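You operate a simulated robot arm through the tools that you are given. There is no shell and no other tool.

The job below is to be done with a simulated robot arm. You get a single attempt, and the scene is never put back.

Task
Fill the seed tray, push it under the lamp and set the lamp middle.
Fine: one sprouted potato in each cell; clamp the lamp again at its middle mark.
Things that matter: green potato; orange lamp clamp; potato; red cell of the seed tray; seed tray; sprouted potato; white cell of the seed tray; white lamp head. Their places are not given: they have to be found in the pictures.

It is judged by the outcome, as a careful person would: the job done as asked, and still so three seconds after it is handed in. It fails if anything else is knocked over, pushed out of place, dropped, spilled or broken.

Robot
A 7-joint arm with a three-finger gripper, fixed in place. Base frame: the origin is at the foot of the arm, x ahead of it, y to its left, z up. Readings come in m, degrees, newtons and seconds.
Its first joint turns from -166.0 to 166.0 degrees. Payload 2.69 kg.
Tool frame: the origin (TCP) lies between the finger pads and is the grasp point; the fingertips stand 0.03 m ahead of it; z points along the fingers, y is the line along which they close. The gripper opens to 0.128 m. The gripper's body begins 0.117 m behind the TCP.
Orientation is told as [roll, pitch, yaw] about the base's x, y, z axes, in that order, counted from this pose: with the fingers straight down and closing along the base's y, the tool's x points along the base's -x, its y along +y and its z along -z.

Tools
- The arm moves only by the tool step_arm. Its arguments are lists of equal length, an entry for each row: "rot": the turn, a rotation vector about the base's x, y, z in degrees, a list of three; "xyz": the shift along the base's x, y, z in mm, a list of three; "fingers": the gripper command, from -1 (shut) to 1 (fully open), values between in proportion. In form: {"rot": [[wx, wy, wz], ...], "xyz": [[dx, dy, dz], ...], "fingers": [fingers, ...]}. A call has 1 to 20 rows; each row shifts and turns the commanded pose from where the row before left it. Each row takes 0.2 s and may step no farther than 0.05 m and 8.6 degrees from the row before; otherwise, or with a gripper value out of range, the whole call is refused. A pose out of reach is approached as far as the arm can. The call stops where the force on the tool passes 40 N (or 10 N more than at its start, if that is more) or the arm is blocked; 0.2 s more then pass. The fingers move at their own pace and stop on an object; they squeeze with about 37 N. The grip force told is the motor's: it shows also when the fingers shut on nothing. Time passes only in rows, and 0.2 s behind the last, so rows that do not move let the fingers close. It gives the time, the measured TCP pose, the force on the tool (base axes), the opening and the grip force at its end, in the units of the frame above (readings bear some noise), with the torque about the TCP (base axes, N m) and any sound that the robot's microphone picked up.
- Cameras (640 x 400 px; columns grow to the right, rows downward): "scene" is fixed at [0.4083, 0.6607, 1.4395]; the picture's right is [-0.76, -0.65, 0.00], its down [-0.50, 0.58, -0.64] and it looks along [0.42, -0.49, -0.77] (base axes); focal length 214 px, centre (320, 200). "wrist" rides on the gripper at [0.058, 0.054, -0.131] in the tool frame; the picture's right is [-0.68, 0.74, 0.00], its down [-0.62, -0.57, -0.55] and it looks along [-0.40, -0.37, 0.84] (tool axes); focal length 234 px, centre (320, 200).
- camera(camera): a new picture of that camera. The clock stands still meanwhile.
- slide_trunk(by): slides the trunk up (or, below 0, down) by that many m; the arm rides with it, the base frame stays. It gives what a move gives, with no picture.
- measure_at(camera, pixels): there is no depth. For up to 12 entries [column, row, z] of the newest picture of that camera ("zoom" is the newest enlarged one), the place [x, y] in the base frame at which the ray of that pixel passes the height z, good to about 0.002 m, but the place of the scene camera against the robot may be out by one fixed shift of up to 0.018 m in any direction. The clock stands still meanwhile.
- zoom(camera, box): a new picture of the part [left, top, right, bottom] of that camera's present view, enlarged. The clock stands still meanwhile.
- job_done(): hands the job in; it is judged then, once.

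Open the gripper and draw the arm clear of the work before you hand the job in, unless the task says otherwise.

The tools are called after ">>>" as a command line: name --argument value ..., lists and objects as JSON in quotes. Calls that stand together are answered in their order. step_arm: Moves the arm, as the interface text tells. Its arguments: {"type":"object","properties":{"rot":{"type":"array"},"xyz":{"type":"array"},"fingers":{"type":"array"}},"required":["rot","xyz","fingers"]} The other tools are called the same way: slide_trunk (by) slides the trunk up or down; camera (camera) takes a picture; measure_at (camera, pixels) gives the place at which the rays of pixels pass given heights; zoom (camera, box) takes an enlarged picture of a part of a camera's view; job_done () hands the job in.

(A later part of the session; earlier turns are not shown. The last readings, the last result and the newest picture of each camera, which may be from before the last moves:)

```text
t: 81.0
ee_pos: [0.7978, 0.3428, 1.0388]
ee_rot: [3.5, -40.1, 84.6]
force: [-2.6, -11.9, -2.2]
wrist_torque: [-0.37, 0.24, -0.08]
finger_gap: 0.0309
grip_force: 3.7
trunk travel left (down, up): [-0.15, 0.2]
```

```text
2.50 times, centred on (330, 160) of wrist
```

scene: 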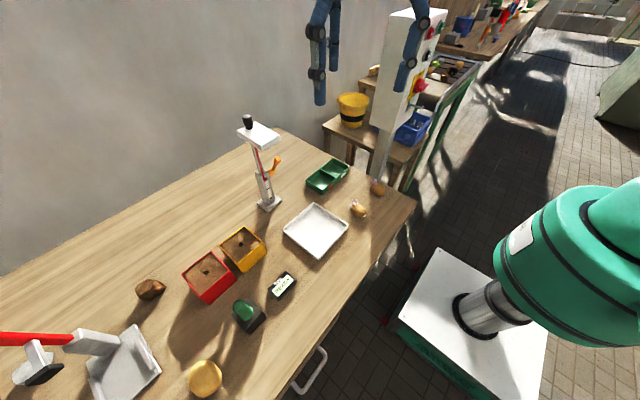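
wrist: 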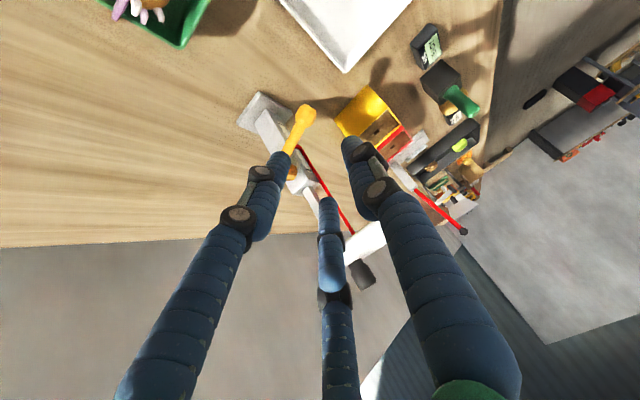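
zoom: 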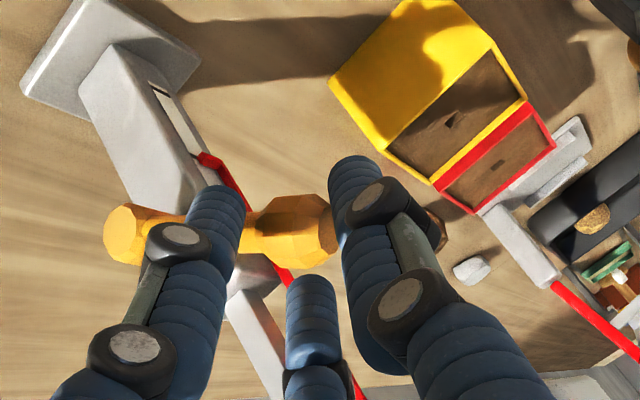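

The force has grown to 12 N sideways because the neck has turned against one finger. I ease back 3 mm along the arc and roll the hand -30° about its axis so the neck again lies midway between two fingers.

>>> step_arm --rot '[[0, 0, 0], [0, 4.82, -5.75], [0, 4.82, -5.75], [0, 4.82, -5.75], [0, 4.82, -5.75], [0, 0, 0]]' --xyz '[[-2.2, -1.5, -2.8], [0, 0, 0], [0, 0, 0], [0, 0, 0], [0, 0, 0], [0, 0, 0]]' --fingers '[-0.55, -0.5, -0.5, -0.5, -0.55, -0.58]'

>>> zoom --camera "wrist" --box '[230, 80, 430, 240]'

>>> zoom --camera "scene" --box '[240, 120, 320, 210]'

```text
t: 82.4
ee_pos: [0.7967, 0.3425, 1.0348]
ee_rot: [25.4, -32.2, 48.4]
force: [-1.1, -0.3, 0.2]
wrist_torque: [0.0, 0.02, 0.03]
finger_gap: 0.0277
grip_force: 0.2
trunk travel left (down, up): [-0.15, 0.2]
```

```text
2.50 times, centred on (330, 160) of wrist
```

zoom: 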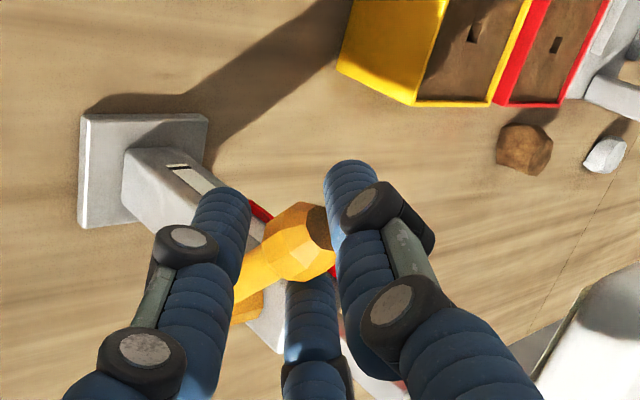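

```text
4.44 times, centred on (280, 165) of scene
```

zoom: 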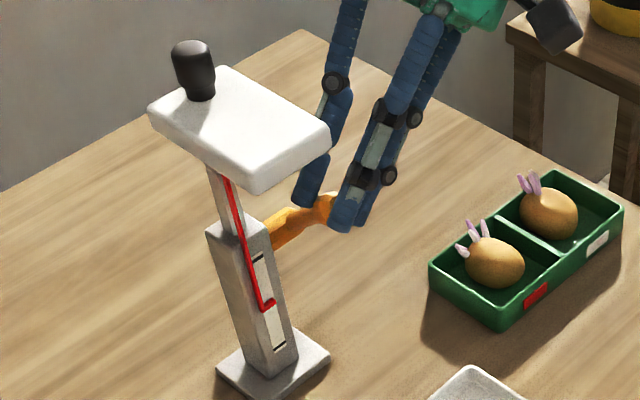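

The force is back to zero and the ball is properly caged at about 50°. I continue along the arc toward the original 31° position.

>>> step_arm --rot '[[0, 0, 0], [0, 0, 0], [0, 0, 0], [0, 0, 0], [0, 0, 0], [0, 0, 0], [0, 0, 0]]' --xyz '[[2.1, 0, 2.3], [2.1, 0, 2.2], [2.2, 0, 2.1], [2.3, 0, 2], [2.4, 0, 1.9], [2.4, 0, 1.8], [0, 0, 0]]' --fingers '[-0.6, -0.6, -0.6, -0.6, -0.6, -0.6, -0.6]'

>>> zoom --camera "wrist" --box '[230, 80, 430, 240]'

>>> zoom --camera "scene" --box '[240, 120, 320, 210]'

```text
t: 84.0
ee_pos: [0.8085, 0.3417, 1.0485]
ee_rot: [25.3, -32.4, 48.5]
force: [-3.7, 2.2, 4.1]
wrist_torque: [0.12, 0.07, 0.05]
finger_gap: 0.0296
grip_force: 2.8
trunk travel left (down, up): [-0.15, 0.2]
```

```text
2.50 times, centred on (330, 160) of wrist
```

zoom: 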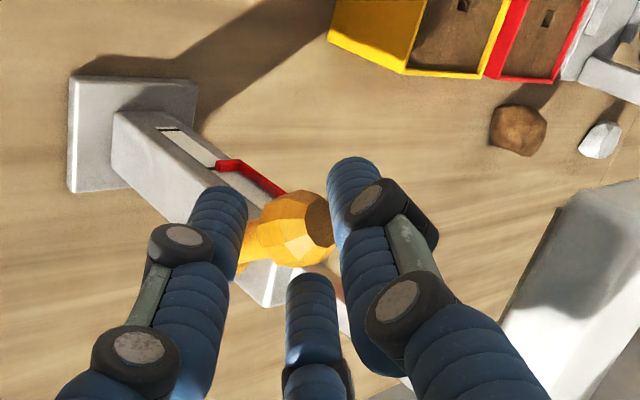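

```text
4.44 times, centred on (280, 165) of scene
```

zoom: 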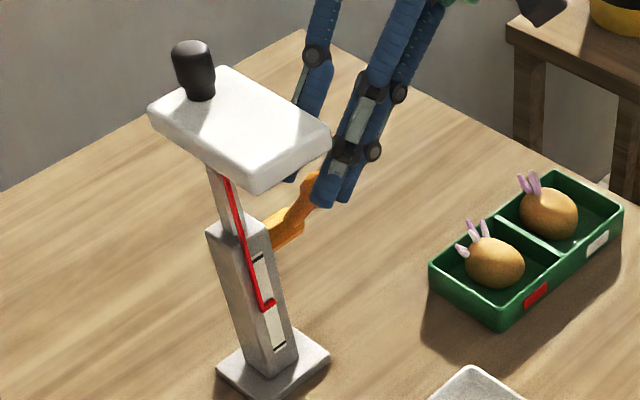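

The 6 N now felt is radial, meaning my arc runs slightly inside the ball's true circle, so I step outward 2 mm while swinging the last 7°.

>>> step_arm --rot '[[0, 0, 0], [0, 0, 0], [0, 0, 0], [0, 0, 0], [0, 0, 0]]' --xyz '[[-1.2, 0, 2], [1.8, 0, 1.5], [2.2, 0, 1.4], [2.4, 0, 1.4], [0, 0, 0]]' --fingers '[-0.58, -0.58, -0.58, -0.58, -0.58]'

>>> zoom --camera "wrist" --box '[230, 80, 430, 240]'

>>> zoom --camera "scene" --box '[240, 120, 320, 210]'

```text
t: 85.2
ee_pos: [0.8164, 0.3424, 1.0554]
ee_rot: [25.3, -32.5, 48.5]
force: [-1.6, 1.3, 2.3]
wrist_torque: [0.07, 0.04, 0.0]
finger_gap: 0.029
grip_force: 1.7
trunk travel left (down, up): [-0.15, 0.2]
```

```text
2.50 times, centred on (330, 160) of wrist
```

zoom: 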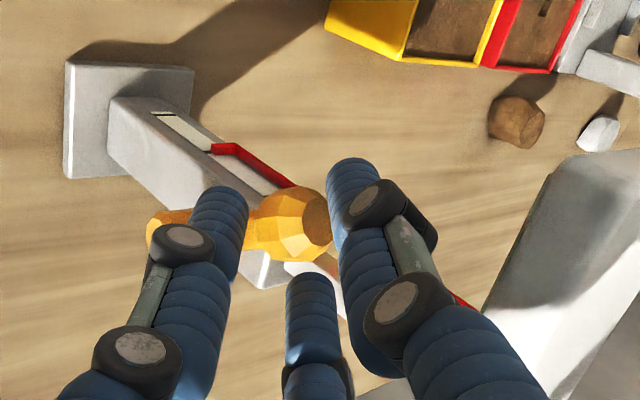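

```text
4.44 times, centred on (280, 165) of scene
```

zoom: 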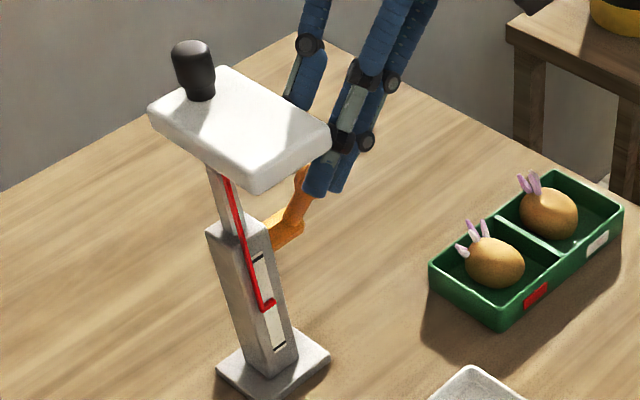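

The lever is about back where it started with little force. I push on 3 mm more along the arc to feel whether its clamped end stop is there.

>>> step_arm --rot '[[0, 0, 0], [0, 0, 0], [0, 0, 0]]' --xyz '[[1.4, 0, 1], [1.4, 0, 1], [0, 0, 0]]' --fingers '[-0.58, -0.58, -0.58]'

>>> step_arm --rot '[[0, 0, 0], [0, 0, 0], [0, 0, 0]]' --xyz '[[1.4, 0, 0.8], [1.4, 0, 0.8], [0, 0, 0]]' --fingers '[-0.58, -0.58, -0.58]'

>>> zoom --camera "wrist" --box '[230, 80, 430, 240]'

```text
t: 86.0
ee_pos: [0.8176, 0.3417, 1.0556]
ee_rot: [25.4, -32.3, 48.5]
force: [-1.4, 2.5, 1.6]
wrist_torque: [0.05, 0.09, 0.02]
finger_gap: 0.0287
grip_force: 1.0
trunk travel left (down, up): [-0.15, 0.2]
```

```text
t: 86.8
ee_pos: [0.8195, 0.3422, 1.0583]
ee_rot: [25.5, -32.3, 48.5]
force: [-4.1, 2.3, -0.7]
wrist_torque: [0.06, 0.04, 0.06]
finger_gap: 0.0305
grip_force: 2.5
trunk travel left (down, up): [-0.15, 0.2]
```

```text
2.50 times, centred on (330, 160) of wrist
```

zoom: 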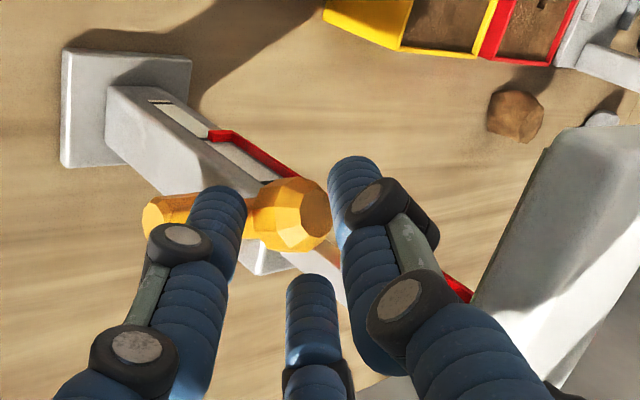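

Resistance along the arc has risen to about 4 N and the ball lags, which suggests the clamped stop. I withdraw along the tool axis with the fingers slightly open and look.

>>> step_arm --rot '[[0, 0, 0], [0, 0, 0], [0, 0, 0], [0, 0, 0], [0, 0, 0], [0, 0, 0], [0, 0, 0]]' --xyz '[[-1, 0, -0.5], [0, 0, 0], [0, -6.4, 7.7], [0, -12.8, 15.3], [0, -19, 23], [0, -19, 23], [0, 0, 0]]' --fingers '[-0.45, -0.3, -0.2, -0.2, -0.2, -0.2, -0.2]'

>>> camera --camera "wrist"

>>> zoom --camera "scene" --box '[230, 110, 310, 200]'

>>> zoom --camera "wrist" --box '[230, 80, 430, 240]'

```text
t: 88.4
ee_pos: [0.8191, 0.2828, 1.1265]
ee_rot: [25.4, -32.3, 48.5]
force: [0.3, -0.6, -0.2]
wrist_torque: [0.01, 0.01, -0.01]
finger_gap: 0.0512
grip_force: 0.0
trunk travel left (down, up): [-0.15, 0.2]
```

```text
taken
```

wrist: 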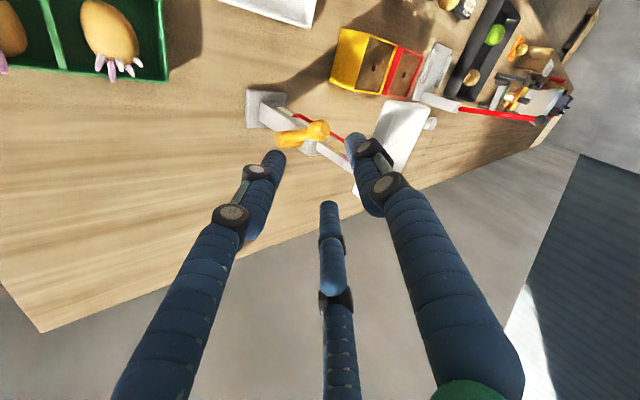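

```text
4.44 times, centred on (270, 155) of scene
```

zoom: 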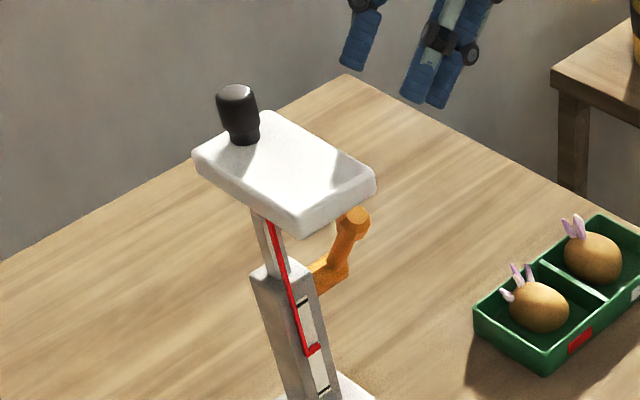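

```text
2.50 times, centred on (330, 160) of wrist
```

zoom: 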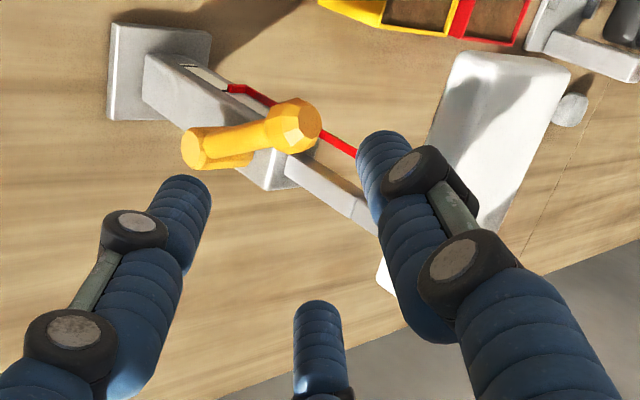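

The lever is up again, but its ball at scene zoom (357,222) is a few millimetres short of its first place (about (349,214)). I measure it exactly.

>>> measure_at --camera "wrist" --pixels '[[319.6, 130.2, 1.02], [319.6, 130.2, 1.03], [319.6, 130.2, 1.04], [290, 140, 0.975]]'

>>> zoom --camera "scene" --box '[253, 145, 293, 195]'

```text
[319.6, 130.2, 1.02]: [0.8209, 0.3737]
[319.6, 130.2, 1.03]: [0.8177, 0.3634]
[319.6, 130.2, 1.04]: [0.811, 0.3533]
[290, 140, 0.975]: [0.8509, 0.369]
```

```text
8.00 times, centred on (273, 170) of scene
```

zoom: 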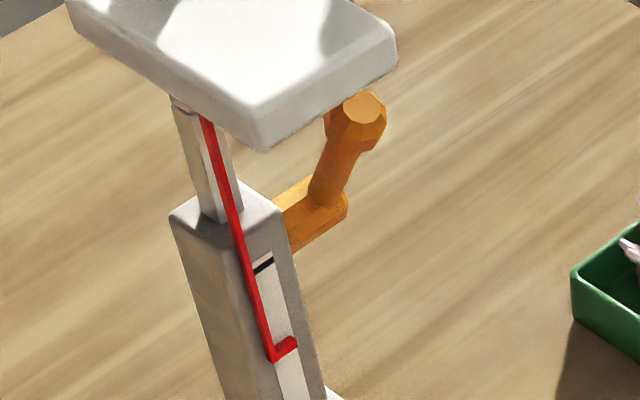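

The ball measures (0.8135, 0.357, 1.036), the same as at the start within a few millimetres. To be sure the clamp is fully home I close the fingers, place them in front of the ball and press it gently in +x.

>>> step_arm --rot '[[0, 0, 0], [0, 0, 0], [0, 0, 0], [0, 0, 0], [0, 0, 0], [0, 0, 0]]' --xyz '[[-24, 0, 0], [-25, 0, 0], [0, 21, -26], [0, 21, -26], [0, 22, -27], [0, 0, 0]]' --fingers '[-0.6, -1, -1, -1, -1, -1]'

>>> zoom --camera "wrist" --box '[230, 80, 430, 240]'

>>> zoom --camera "scene" --box '[240, 120, 320, 210]'

```text
t: 89.8
ee_pos: [0.7703, 0.3494, 1.048]
ee_rot: [25.4, -32.3, 48.5]
force: [0.0, -0.1, -0.6]
wrist_torque: [0.01, 0.03, 0.01]
finger_gap: 0.0021
grip_force: 31.1
trunk travel left (down, up): [-0.15, 0.2]
```

```text
2.50 times, centred on (330, 160) of wrist
```

zoom: 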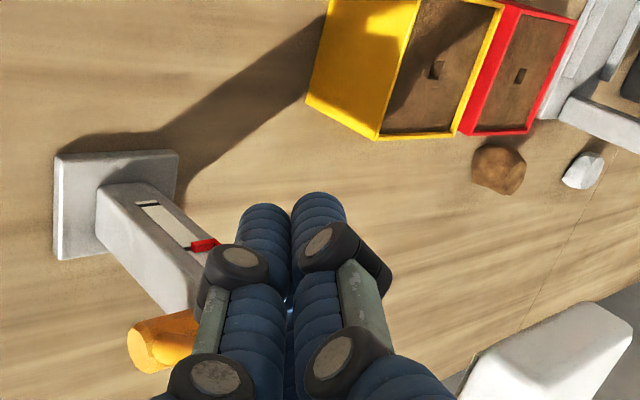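

```text
4.44 times, centred on (280, 165) of scene
```

zoom: 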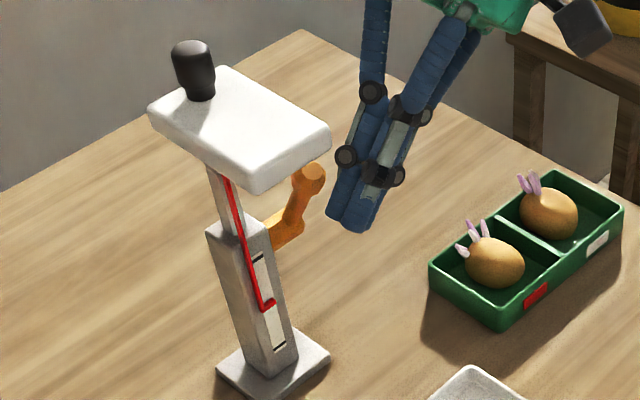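

The closed fingers are in front of the ball, and the wrist view shows the middle mark's end right at the red pointer. I press forward in +x by small steps.

>>> step_arm --rot '[[0, 0, 0], [0, 0, 0], [0, 0, 0], [0, 0, 0], [0, 0, 0]]' --xyz '[[3, 0, 0], [3, 0, 0], [3, 0, 0], [2, 0, 0], [0, 0, 0]]' --fingers '[-1, -1, -1, -1, -1]'

>>> step_arm --rot '[[0, 0, 0], [0, 0, 0], [0, 0, 0]]' --xyz '[[2, 0, 0], [2, 0, 0], [0, 0, 0]]' --fingers '[-1, -1, -1]'

>>> zoom --camera "scene" --box '[253, 145, 293, 195]'

```text
t: 91.0
ee_pos: [0.7819, 0.3478, 1.047]
ee_rot: [25.4, -32.4, 48.4]
force: [-0.1, 0.2, 0.8]
wrist_torque: [0.0, 0.01, 0.01]
finger_gap: 0.0021
grip_force: 31.4
trunk travel left (down, up): [-0.15, 0.2]
```

```text
t: 91.8
ee_pos: [0.7856, 0.3494, 1.0471]
ee_rot: [25.4, -32.2, 48.5]
force: [-0.3, -0.5, -0.8]
wrist_torque: [0.02, -0.02, -0.01]
finger_gap: 0.002
grip_force: 31.5
trunk travel left (down, up): [-0.15, 0.2]
```

```text
8.00 times, centred on (273, 170) of scene
```

zoom: 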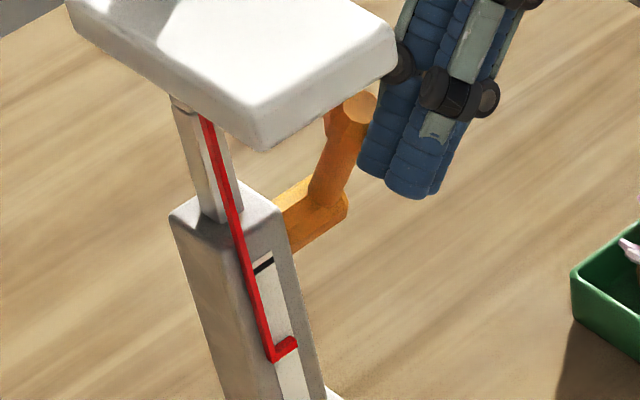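

No contact yet; I go on in 2 mm steps reading the force.

>>> step_arm --rot '[[0, 0, 0], [0, 0, 0], [0, 0, 0]]' --xyz '[[2, 0, 0], [2, 0, 0], [0, 0, 0]]' --fingers '[-1, -1, -1]'

>>> step_arm --rot '[[0, 0, 0], [0, 0, 0], [0, 0, 0]]' --xyz '[[2, 0, 0], [1.5, 0, 0], [0, 0, 0]]' --fingers '[-1, -1, -1]'

>>> zoom --camera "scene" --box '[253, 145, 293, 195]'

```text
t: 92.6
ee_pos: [0.7878, 0.3492, 1.0482]
ee_rot: [25.4, -32.3, 48.5]
force: [-15.5, -1.7, 2.5]
wrist_torque: [0.08, 0.06, 0.14]
finger_gap: 0.0023
grip_force: 31.0
trunk travel left (down, up): [-0.15, 0.2]
```

```text
t: 93.3
ee_pos: [0.7875, 0.3496, 1.047]
ee_rot: [25.6, -32.0, 48.6]
force: [-20.9, -3.5, 7.5]
wrist_torque: [0.29, -0.02, 0.12]
finger_gap: 0.0022
grip_force: 31.7
trunk travel left (down, up): [-0.15, 0.2]
stopped in row 3: the force on the tool passed its limit at 41 N (the readings are from after the stop); the commanded pose is now the measured one
```

```text
8.00 times, centred on (273, 170) of scene
```

zoom: 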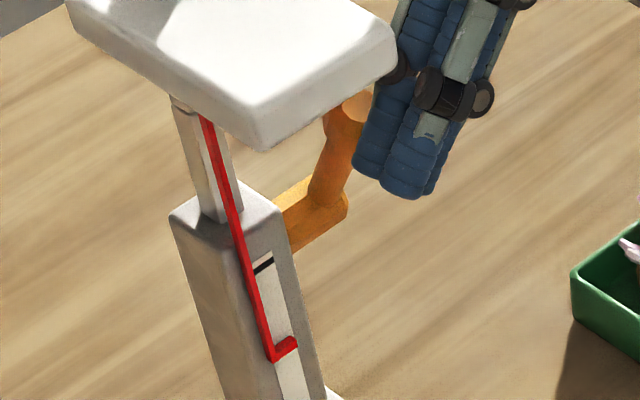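

The force jumped to over 15 N with no further travel, so the lever is hard against its stop: clamped. I back off in -x, withdraw, and check that the lamp's base and pointer have not shifted.

>>> step_arm --rot '[[0, 0, 0], [0, 0, 0], [0, 0, 0], [0, 0, 0], [0, 0, 0], [0, 0, 0], [0, 0, 0]]' --xyz '[[-5, 0, 0], [-12, 0, 0], [0, -20, 24], [0, -20, 24], [0, -20, 24], [0, -30, 20], [0, 0, 0]]' --fingers '[-1, -1, -1, -1, -1, -1, -1]'

>>> zoom --camera "scene" --box '[245, 140, 301, 220]'

>>> camera --camera "wrist"

```text
t: 94.9
ee_pos: [0.7731, 0.2589, 1.1387]
ee_rot: [25.6, -32.2, 48.6]
force: [-0.4, -0.3, 0.2]
wrist_torque: [0.04, -0.05, 0.01]
finger_gap: 0.0022
grip_force: 31.4
trunk travel left (down, up): [-0.15, 0.2]
```

```text
5.00 times, centred on (273, 180) of scene
```

zoom: 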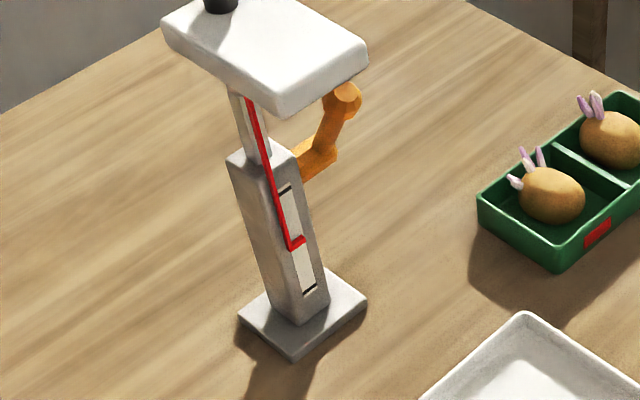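

```text
taken
```

wrist: 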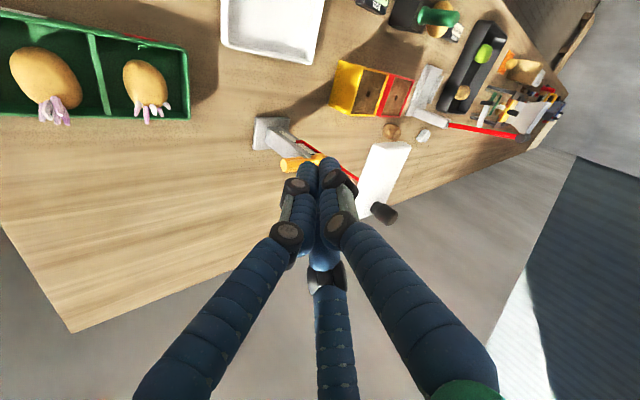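

The lamp is unmoved: pointer on the middle mark, lever up, base in place. Before pushing the tray I check in this wrist picture where the yellow planter and the lamp base stand, to be sure the tray's end position is free.

>>> measure_at --camera "wrist" --pixels '[[331, 106, 0.847], [357, 116, 0.847], [341, 62, 0.93], [362, 114, 0.93], [255, 120, 0.856], [255, 148, 0.856], [222, 48, 0.865], [310, 64, 0.865], [190, 118, 0.883], [150, 42, 0.883]]'

>>> zoom --camera "wrist" --box '[180, 20, 420, 180]'

```text
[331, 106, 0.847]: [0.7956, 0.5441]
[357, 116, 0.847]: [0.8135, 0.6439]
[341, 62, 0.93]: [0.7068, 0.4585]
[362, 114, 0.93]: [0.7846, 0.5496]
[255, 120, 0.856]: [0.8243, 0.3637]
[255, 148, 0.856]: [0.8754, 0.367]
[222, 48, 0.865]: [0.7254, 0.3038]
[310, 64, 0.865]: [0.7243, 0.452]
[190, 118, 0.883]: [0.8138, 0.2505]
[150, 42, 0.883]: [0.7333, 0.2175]
```

```text
2.50 times, centred on (300, 100) of wrist
```

zoom: 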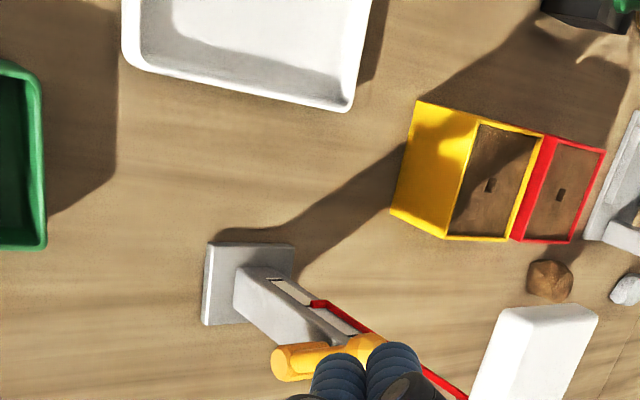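

The planter's near face is at about y 0.535, so a tray ending at y 0.48 stays clear of it. I rise, bring the tool vertical with two fingers facing +y, and go to a place beyond the tray's right end.

>>> step_arm --rot '[[-8, 0, 0], [-8, 0, 0], [-8, 0, 0], [-8, 0, 0], [-8, 0, 0], [0, 0, 4], [0, 0, 0], [0, 0, 0]]' --xyz '[[0, -25, 10], [0, -30, 10], [0, -30, 0], [0, -30, 0], [0, -30, 0], [0, -30, 0], [1.4, -31, 0], [0, 0, 0]]' --fingers '[-1, -0.6, -0.4, -0.25, -0.22, -0.22, -0.22, -0.22]'

>>> camera --camera "wrist"

>>> camera --camera "scene"

```text
t: 96.7
ee_pos: [0.7757, 0.0523, 1.1585]
ee_rot: [0.3, -0.1, 60.0]
force: [-0.1, -0.3, 0.6]
wrist_torque: [0.05, -0.03, 0.0]
finger_gap: 0.0497
grip_force: 0.1
trunk travel left (down, up): [-0.15, 0.2]
```

```text
taken
```

wrist: 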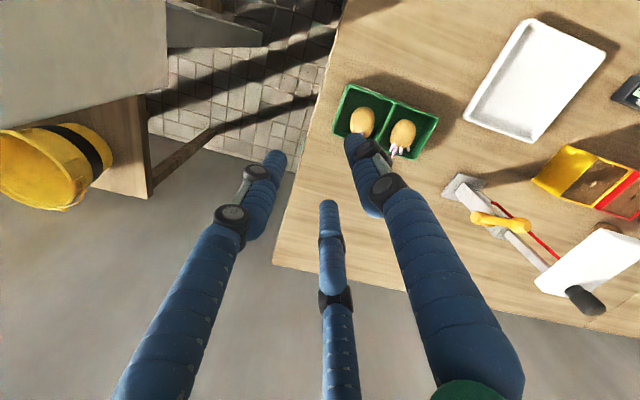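

```text
taken
```

scene: 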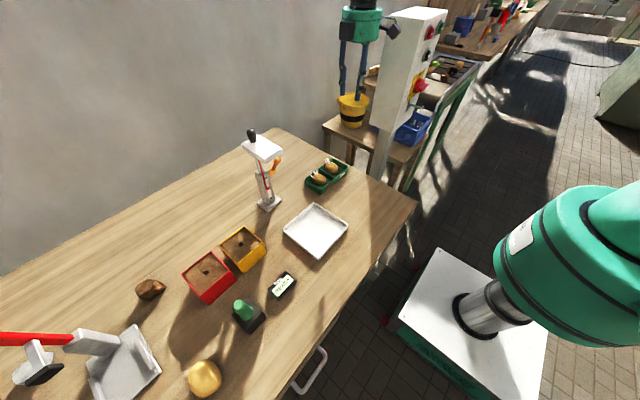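

The pillar's side shows at the top left of the wrist picture. I measure where its edge lies at several heights to be sure the hand and wrist keep clear of it.

>>> measure_at --camera "wrist" --pixels '[[167, 50, 0.9], [167, 50, 1.0], [167, 50, 1.1], [167, 50, 1.2], [160, 92, 0.9], [160, 92, 1.0], [160, 92, 1.1], [260, 30, 0.847], [260, 30, 0.7]]'

>>> zoom --camera "scene" --box '[320, 0, 440, 190]'

```text
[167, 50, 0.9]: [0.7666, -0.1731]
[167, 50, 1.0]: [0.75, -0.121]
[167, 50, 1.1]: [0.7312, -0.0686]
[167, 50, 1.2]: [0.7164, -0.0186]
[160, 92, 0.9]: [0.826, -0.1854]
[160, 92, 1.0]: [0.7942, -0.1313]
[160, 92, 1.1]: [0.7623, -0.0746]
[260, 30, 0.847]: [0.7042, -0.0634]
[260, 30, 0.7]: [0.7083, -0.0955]
```

```text
2.11 times, centred on (380, 95) of scene
```

zoom: 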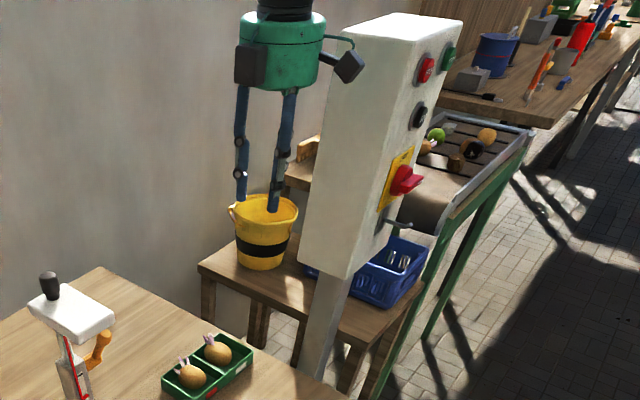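

The pillar's near face is at about y -0.19, so the vertical hand at y 0.05 is clear of it. I lower behind the tray's right end to TCP z about 0.885.

>>> step_arm --rot '[[0, 0, 0], [0, 0, 0], [0, 0, 0], [0, 0, 0], [0, 0, 0], [0, 0, 0], [0, 0, 0], [0, 0, 0], [0, 0, 0]]' --xyz '[[-1, 0, -40], [0, 0, -45], [0, 0, -45], [0, 0, -45], [0, 0, -40], [0, 0, -30], [0, 0, -18], [0, 0, -9], [0, 0, 0]]' --fingers '[-0.22, -0.22, -0.22, -0.22, -0.22, -0.22, -0.22, -0.22, -0.22]'

>>> camera --camera "wrist"

>>> zoom --camera "scene" --box '[280, 110, 400, 220]'

```text
t: 98.7
ee_pos: [0.7739, 0.0534, 0.8848]
ee_rot: [0.4, 0.0, 59.9]
force: [-0.4, 0.0, -0.8]
wrist_torque: [0.0, 0.02, -0.05]
finger_gap: 0.05
grip_force: 0.1
trunk travel left (down, up): [-0.15, 0.2]
```

```text
taken
```

wrist: 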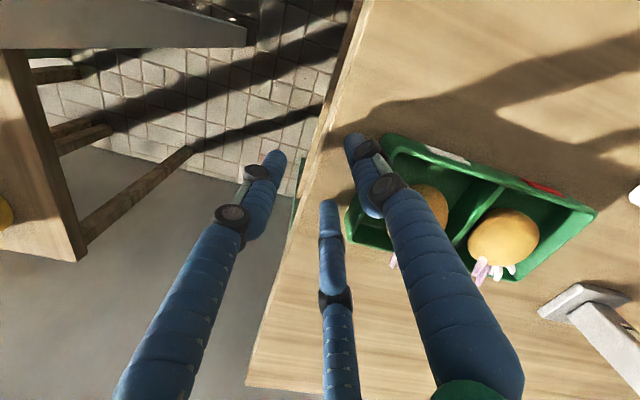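

```text
3.64 times, centred on (340, 165) of scene
```

zoom: 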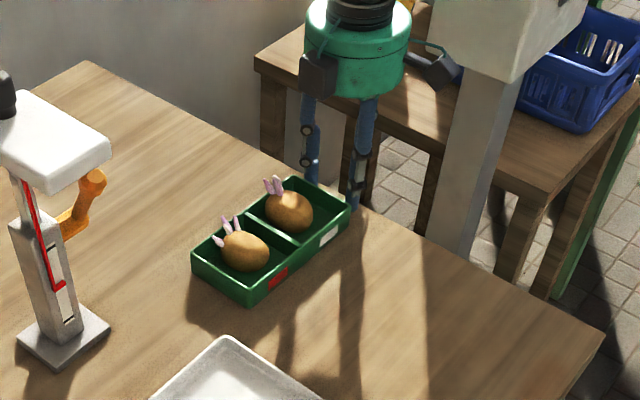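

The two forward fingers stand just behind the tray's right end wall. I push in +y, first 40 mm at 4 mm per row.

>>> step_arm --rot '[[0, 0, 0], [0, 0, 0], [0, 0, 0], [0, 0, 0], [0, 0, 0], [0, 0, 0], [0, 0, 0], [0, 0, 0], [0, 0, 0], [0, 0, 0], [0, 0, 0]]' --xyz '[[0, 4, 0], [0, 4, 0], [0, 4, 0], [0, 4, 0], [0, 4, 0], [0, 4, 0], [0, 4, 0], [0, 4, 0], [0, 4, 0], [0, 4, 0], [0, 0, 0]]' --fingers '[-0.22, -0.22, -0.22, -0.22, -0.22, -0.22, -0.22, -0.22, -0.22, -0.22, -0.22]'

>>> camera --camera "wrist"

>>> zoom --camera "scene" --box '[280, 110, 400, 220]'

```text
t: 101.1
ee_pos: [0.7741, 0.0924, 0.8857]
ee_rot: [0.4, 0.1, 60.0]
force: [1.3, -0.2, -0.1]
wrist_torque: [-0.02, -0.01, 0.0]
finger_gap: 0.0497
grip_force: 0.0
trunk travel left (down, up): [-0.15, 0.2]
```

```text
taken
```

wrist: 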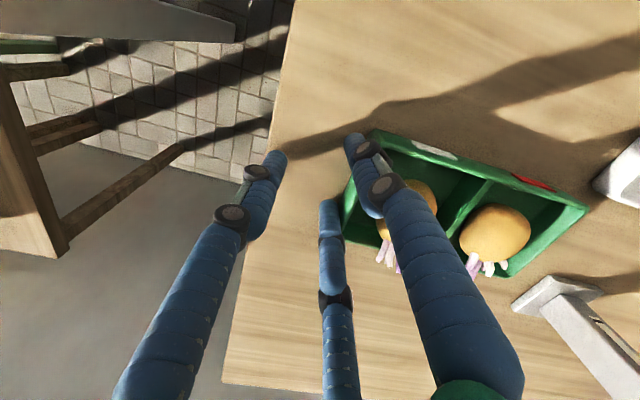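

```text
3.64 times, centred on (340, 165) of scene
```

zoom: 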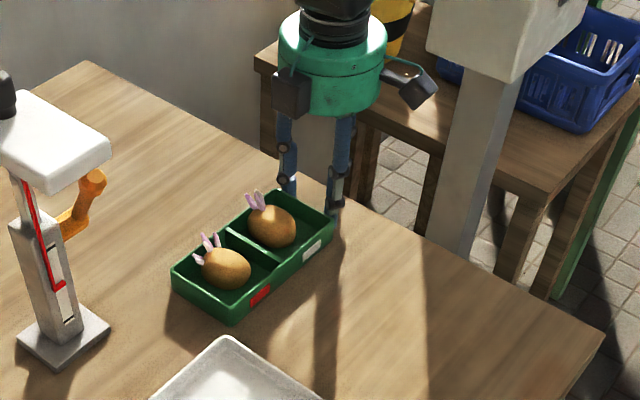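

The tray slides straight with the potatoes in place. I measure its rim corners to check its heading.

>>> zoom --camera "wrist" --box '[330, 110, 610, 300]'

>>> measure_at --camera "wrist" --pixels '[[587, 209, 0.883], [498, 276, 0.883], [378, 140, 0.883], [587, 209, 0.847]]'

```text
2.11 times, centred on (470, 205) of wrist
```

zoom: 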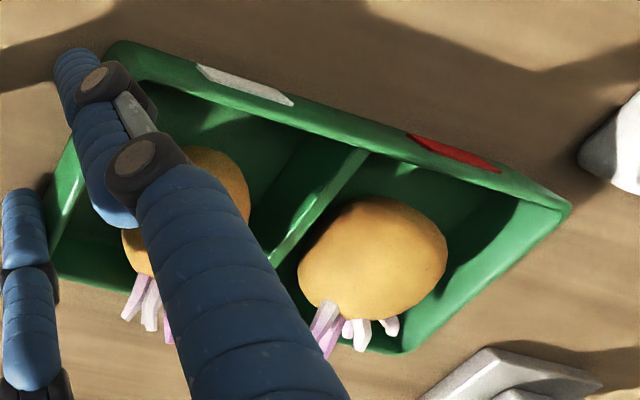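

```text
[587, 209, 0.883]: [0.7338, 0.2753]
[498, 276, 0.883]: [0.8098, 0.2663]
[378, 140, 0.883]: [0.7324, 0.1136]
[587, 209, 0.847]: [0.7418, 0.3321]
```

I re-measure with the corner pixels read off the zoom.

>>> measure_at --camera "zoom" --pixels '[[569, 208, 0.883], [405, 352, 0.883], [112, 72, 0.883], [50, 275, 0.883], [368, 152, 0.883], [272, 262, 0.883]]'

```text
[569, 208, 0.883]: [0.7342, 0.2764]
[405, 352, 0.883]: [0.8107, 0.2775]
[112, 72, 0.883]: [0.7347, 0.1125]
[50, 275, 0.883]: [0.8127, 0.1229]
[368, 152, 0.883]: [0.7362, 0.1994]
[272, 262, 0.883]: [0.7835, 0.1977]
```

The tray is aligned (front edge x 0.7345 along its length), centre near (0.773, 0.197), about 9–10 mm clear on both sides. I push another 100 mm at 5 mm per row.

>>> step_arm --rot '[[0, 0, 0], [0, 0, 0], [0, 0, 0], [0, 0, 0], [0, 0, 0], [0, 0, 0], [0, 0, 0], [0, 0, 0], [0, 0, 0], [0, 0, 0], [0, 0, 0], [0, 0, 0]]' --xyz '[[0, 5, 0], [0, 5, 0], [0, 5, 0], [0, 5, 0], [0, 5, 0], [0, 5, 0], [0, 5, 0], [0, 5, 0], [0, 5, 0], [0, 5, 0], [0, 5, 0], [0, 0, 0]]' --fingers '[-0.22, -0.22, -0.22, -0.22, -0.22, -0.22, -0.22, -0.22, -0.22, -0.22, -0.22, -0.22]'

>>> zoom --camera "wrist" --box '[330, 110, 640, 320]'

>>> zoom --camera "scene" --box '[240, 130, 380, 250]'

```text
t: 103.7
ee_pos: [0.7743, 0.1487, 0.8865]
ee_rot: [0.4, 0.0, 59.9]
force: [0.7, 0.8, 0.5]
wrist_torque: [-0.02, 0.05, 0.0]
finger_gap: 0.0496
grip_force: 0.0
trunk travel left (down, up): [-0.15, 0.2]
```

```text
1.90 times, centred on (485, 215) of wrist
```

zoom: 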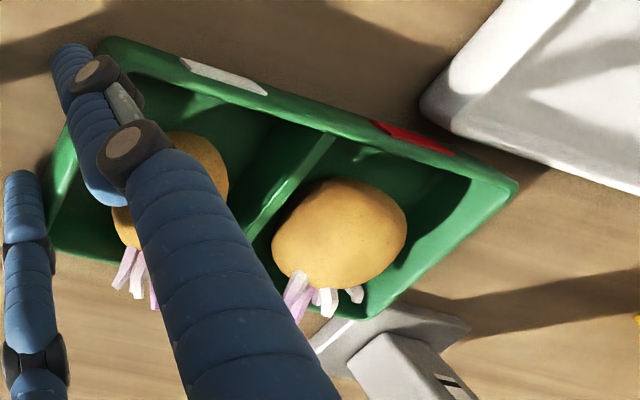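

```text
3.33 times, centred on (310, 190) of scene
```

zoom: 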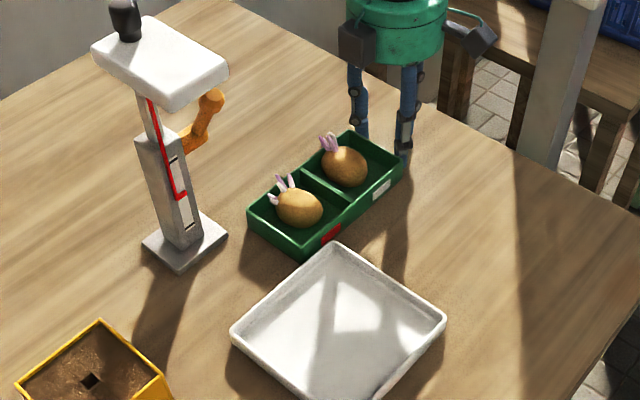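

The tray's leading end is passing the white tray's corner. I measure the gap there in the wrist picture.

>>> camera --camera "wrist"

>>> measure_at --camera "wrist" --pixels '[[589, 208.7, 0.883], [372, 145, 0.883], [509, 277, 0.883], [540, 166, 0.847], [540, 166, 0.865], [620, 206, 0.847], [620, 203, 0.865], [497, 292, 0.856], [568, 282, 0.847]]'

```text
taken
```

wrist: 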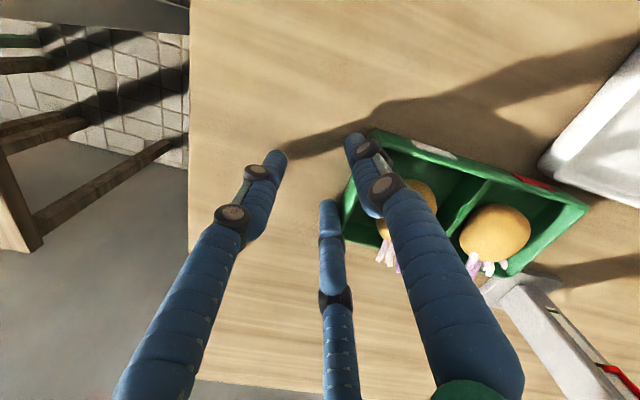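

```text
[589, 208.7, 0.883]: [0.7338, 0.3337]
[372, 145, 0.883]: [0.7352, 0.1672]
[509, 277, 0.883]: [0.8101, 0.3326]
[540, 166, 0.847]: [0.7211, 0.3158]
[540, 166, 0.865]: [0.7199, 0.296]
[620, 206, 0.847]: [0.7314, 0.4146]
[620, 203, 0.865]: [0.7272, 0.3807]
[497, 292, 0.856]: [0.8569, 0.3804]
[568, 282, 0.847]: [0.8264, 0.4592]
```

The gaps are about 6–13 mm to the white tray and 9 mm to the lamp base. I push another 85 mm straight on.

>>> step_arm --rot '[[0, 0, 0], [0, 0, 0], [0, 0, 0], [0, 0, 0], [0, 0, 0], [0, 0, 0], [0, 0, 0], [0, 0, 0], [0, 0, 0], [0, 0, 0], [0, 0, 0], [0, 0, 0], [0, 0, 0], [0, 0, 0], [0, 0, 0], [0, 0, 0], [0, 0, 0], [0, 0, 0]]' --xyz '[[0, 5, 0], [0, 5, 0], [0, 5, 0], [0, 5, 0], [0, 5, 0], [0, 5, 0], [0, 5, 0], [0, 5, 0], [0, 5, 0], [0, 5, 0], [0, 5, 0], [0, 5, 0], [0, 5, 0], [0, 5, 0], [0, 5, 0], [0, 5, 0], [0, 5, 0], [0, 0, 0]]' --fingers '[-0.22, -0.22, -0.22, -0.22, -0.22, -0.22, -0.22, -0.22, -0.22, -0.22, -0.22, -0.22, -0.22, -0.22, -0.22, -0.22, -0.22, -0.22]'

>>> camera --camera "wrist"

>>> zoom --camera "scene" --box '[230, 120, 370, 250]'

```text
t: 107.5
ee_pos: [0.7744, 0.2334, 0.886]
ee_rot: [0.4, 0.0, 59.9]
force: [0.4, -0.1, -0.1]
wrist_torque: [0.0, 0.01, 0.01]
finger_gap: 0.05
grip_force: 0.0
trunk travel left (down, up): [-0.15, 0.2]
```

```text
taken
```

wrist: 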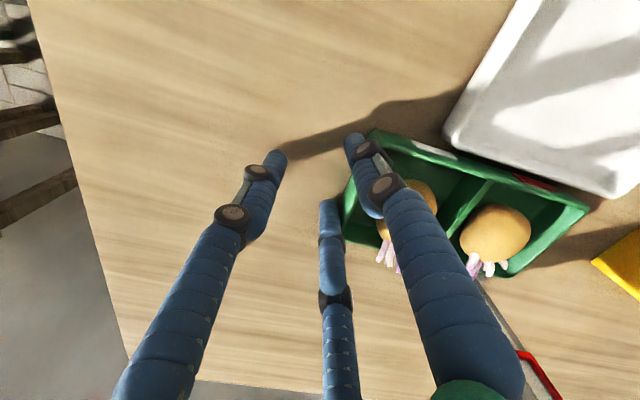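

```text
3.08 times, centred on (300, 185) of scene
```

zoom: 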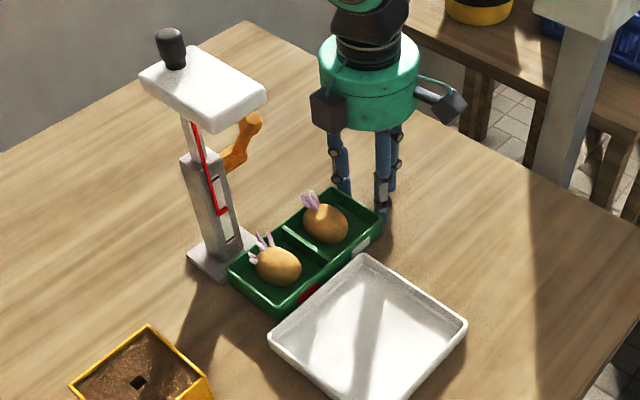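

The tray is sliding alongside the lamp base, its centre now near y 0.338. I back off 28 mm, narrow the fingers and tilt the tool 32° so that the palm leans away from the lever for the last stretch.

>>> step_arm --rot '[[0, 0, 0], [0, 0, 0], [0, 0, 0], [8, 0, 0], [8, 0, 0], [8, 0, 0], [8, 0, 0], [0, 0, 0], [0, 0, 0], [0, 0, 0]]' --xyz '[[0, -14, 0], [0, -14, 0], [0, 0, 15], [0, 0, 0], [0, 0, 0], [0, 0, 0], [0, 0, 0], [0, 0, -8], [0, 0, -7], [0, 0, 0]]' --fingers '[-0.22, -0.4, -0.6, -0.69, -0.69, -0.69, -0.69, -0.69, -0.69, -0.69]'

>>> camera --camera "wrist"

>>> zoom --camera "scene" --box '[230, 120, 370, 250]'

```text
t: 109.7
ee_pos: [0.7746, 0.2047, 0.8871]
ee_rot: [17.6, -27.3, 55.7]
force: [-4.7, -8.4, 11.9]
wrist_torque: [-0.42, 0.18, -0.05]
finger_gap: 0.0186
grip_force: 0.1
trunk travel left (down, up): [-0.15, 0.2]
```

```text
taken
```

wrist: 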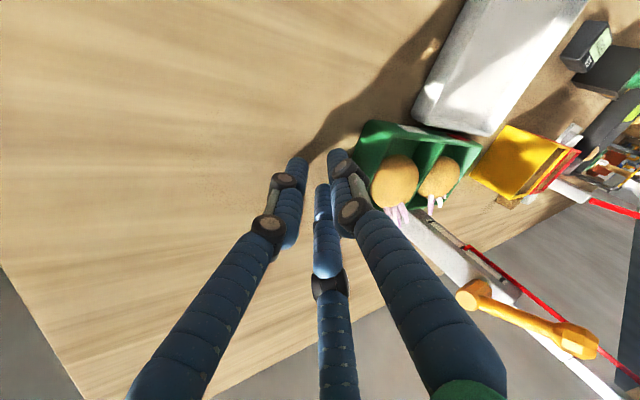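

```text
3.08 times, centred on (300, 185) of scene
```

zoom: 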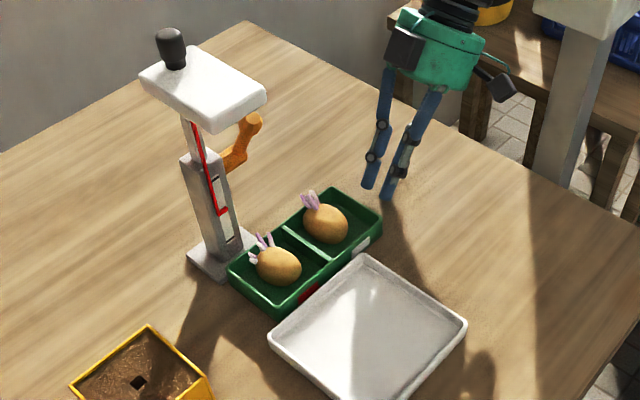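

The back finger touches the table (12 N), so I rise 4 mm. Then I push forward 40 mm and check.

>>> step_arm --rot '[[0, 0, 0], [0, 0, 0], [0, 0, 0], [0, 0, 0], [0, 0, 0], [0, 0, 0], [0, 0, 0], [0, 0, 0], [0, 0, 0], [0, 0, 0], [0, 0, 0], [0, 0, 0], [0, 0, 0]]' --xyz '[[0, 0, 3], [0, 0, 1.5], [0, 4, 0], [0, 4, 0], [0, 4, 0], [0, 4, 0], [0, 4, 0], [0, 4, 0], [0, 4, 0], [0, 4, 0], [0, 4, 0], [0, 4, 0], [0, 0, 0]]' --fingers '[-0.69, -0.69, -0.69, -0.69, -0.69, -0.69, -0.69, -0.69, -0.69, -0.69, -0.69, -0.69, -0.69]'

>>> zoom --camera "wrist" --box '[290, 60, 610, 260]'

>>> zoom --camera "scene" --box '[230, 120, 370, 250]'

```text
t: 112.5
ee_pos: [0.7738, 0.2456, 0.8899]
ee_rot: [17.8, -27.2, 55.7]
force: [-0.1, 0.2, -1.1]
wrist_torque: [-0.01, 0.01, 0.03]
finger_gap: 0.0197
grip_force: 0.1
trunk travel left (down, up): [-0.15, 0.2]
```

```text
2.00 times, centred on (450, 160) of wrist
```

zoom: 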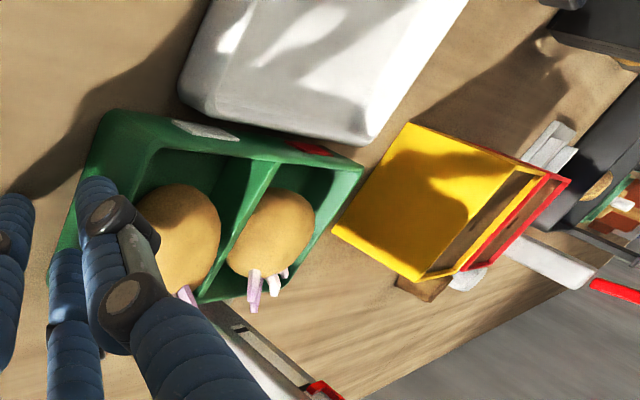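

```text
3.08 times, centred on (300, 185) of scene
```

zoom: 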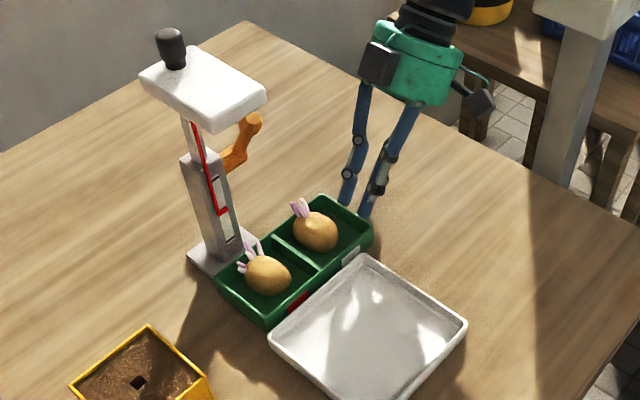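

The tray moves on smoothly. I measure its leading end, the planter's near foot and the gaps in this wrist view before the last stretch.

>>> measure_at --camera "wrist" --pixels '[[495, 121.5, 0.847], [456.5, 174, 0.847], [471, 144, 0.883], [455, 186, 0.883], [343, 116, 0.883], [474, 130, 0.865], [381, 110, 0.865]]'

```text
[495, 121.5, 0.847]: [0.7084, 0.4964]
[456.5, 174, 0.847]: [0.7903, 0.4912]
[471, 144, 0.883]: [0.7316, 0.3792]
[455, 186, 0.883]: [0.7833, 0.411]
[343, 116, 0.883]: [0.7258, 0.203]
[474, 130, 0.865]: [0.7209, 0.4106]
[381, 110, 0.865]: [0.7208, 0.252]
```

Those pixels came from a newer zoom than the stored picture (the hand had moved 41 mm), so corrected they agree: planter face near y 0.535. I push the last 40 mm and take fresh pictures.

>>> step_arm --rot '[[0, 0, 0], [0, 0, 0], [0, 0, 0], [0, 0, 0], [0, 0, 0], [0, 0, 0], [0, 0, 0], [0, 0, 0], [0, 0, 0], [0, 0, 0], [0, 0, 0]]' --xyz '[[0, 4, 0], [0, 4, 0], [0, 4, 0], [0, 4, 0], [0, 4, 0], [0, 4, 0], [0, 4, 0], [0, 4, 0], [0, 4, 0], [0, 4, 0], [0, 0, 0]]' --fingers '[-0.69, -0.69, -0.69, -0.69, -0.69, -0.69, -0.69, -0.69, -0.69, -0.69, -0.69]'

>>> camera --camera "wrist"

>>> zoom --camera "scene" --box '[230, 120, 370, 250]'

>>> zoom --camera "wrist" --box '[290, 60, 610, 260]'

```text
t: 114.9
ee_pos: [0.7736, 0.2855, 0.8896]
ee_rot: [17.8, -27.3, 55.5]
force: [0.3, -0.1, 0.1]
wrist_torque: [0.02, 0.0, 0.0]
finger_gap: 0.0197
grip_force: 0.1
trunk travel left (down, up): [-0.15, 0.2]
```

```text
taken
```

wrist: 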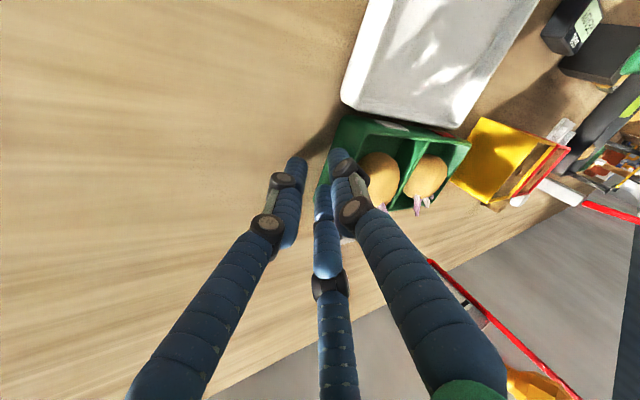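

```text
3.08 times, centred on (300, 185) of scene
```

zoom: 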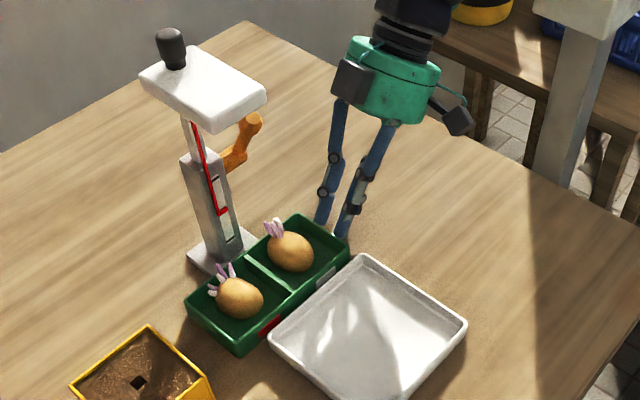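

```text
2.00 times, centred on (450, 160) of wrist
```

zoom: 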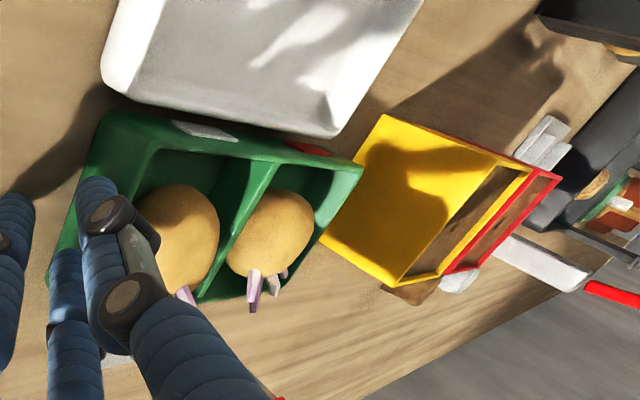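

The tray has arrived in front of the lamp post. I measure its rim corners, the divider and the white tray and planter edges in this fresh zoom.

>>> measure_at --camera "zoom" --pixels '[[362, 168, 0.883], [278, 160, 0.883], [200, 297, 0.883], [300, 275, 0.883], [105, 72, 0.865], [333, 137, 0.865], [383, 117, 0.847], [322, 235, 0.847]]'

```text
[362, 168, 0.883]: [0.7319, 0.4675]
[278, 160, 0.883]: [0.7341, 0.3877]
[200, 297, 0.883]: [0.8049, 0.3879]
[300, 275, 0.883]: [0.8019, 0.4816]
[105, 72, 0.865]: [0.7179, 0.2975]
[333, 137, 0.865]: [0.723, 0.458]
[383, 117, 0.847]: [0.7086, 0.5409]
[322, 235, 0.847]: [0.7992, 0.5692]
```

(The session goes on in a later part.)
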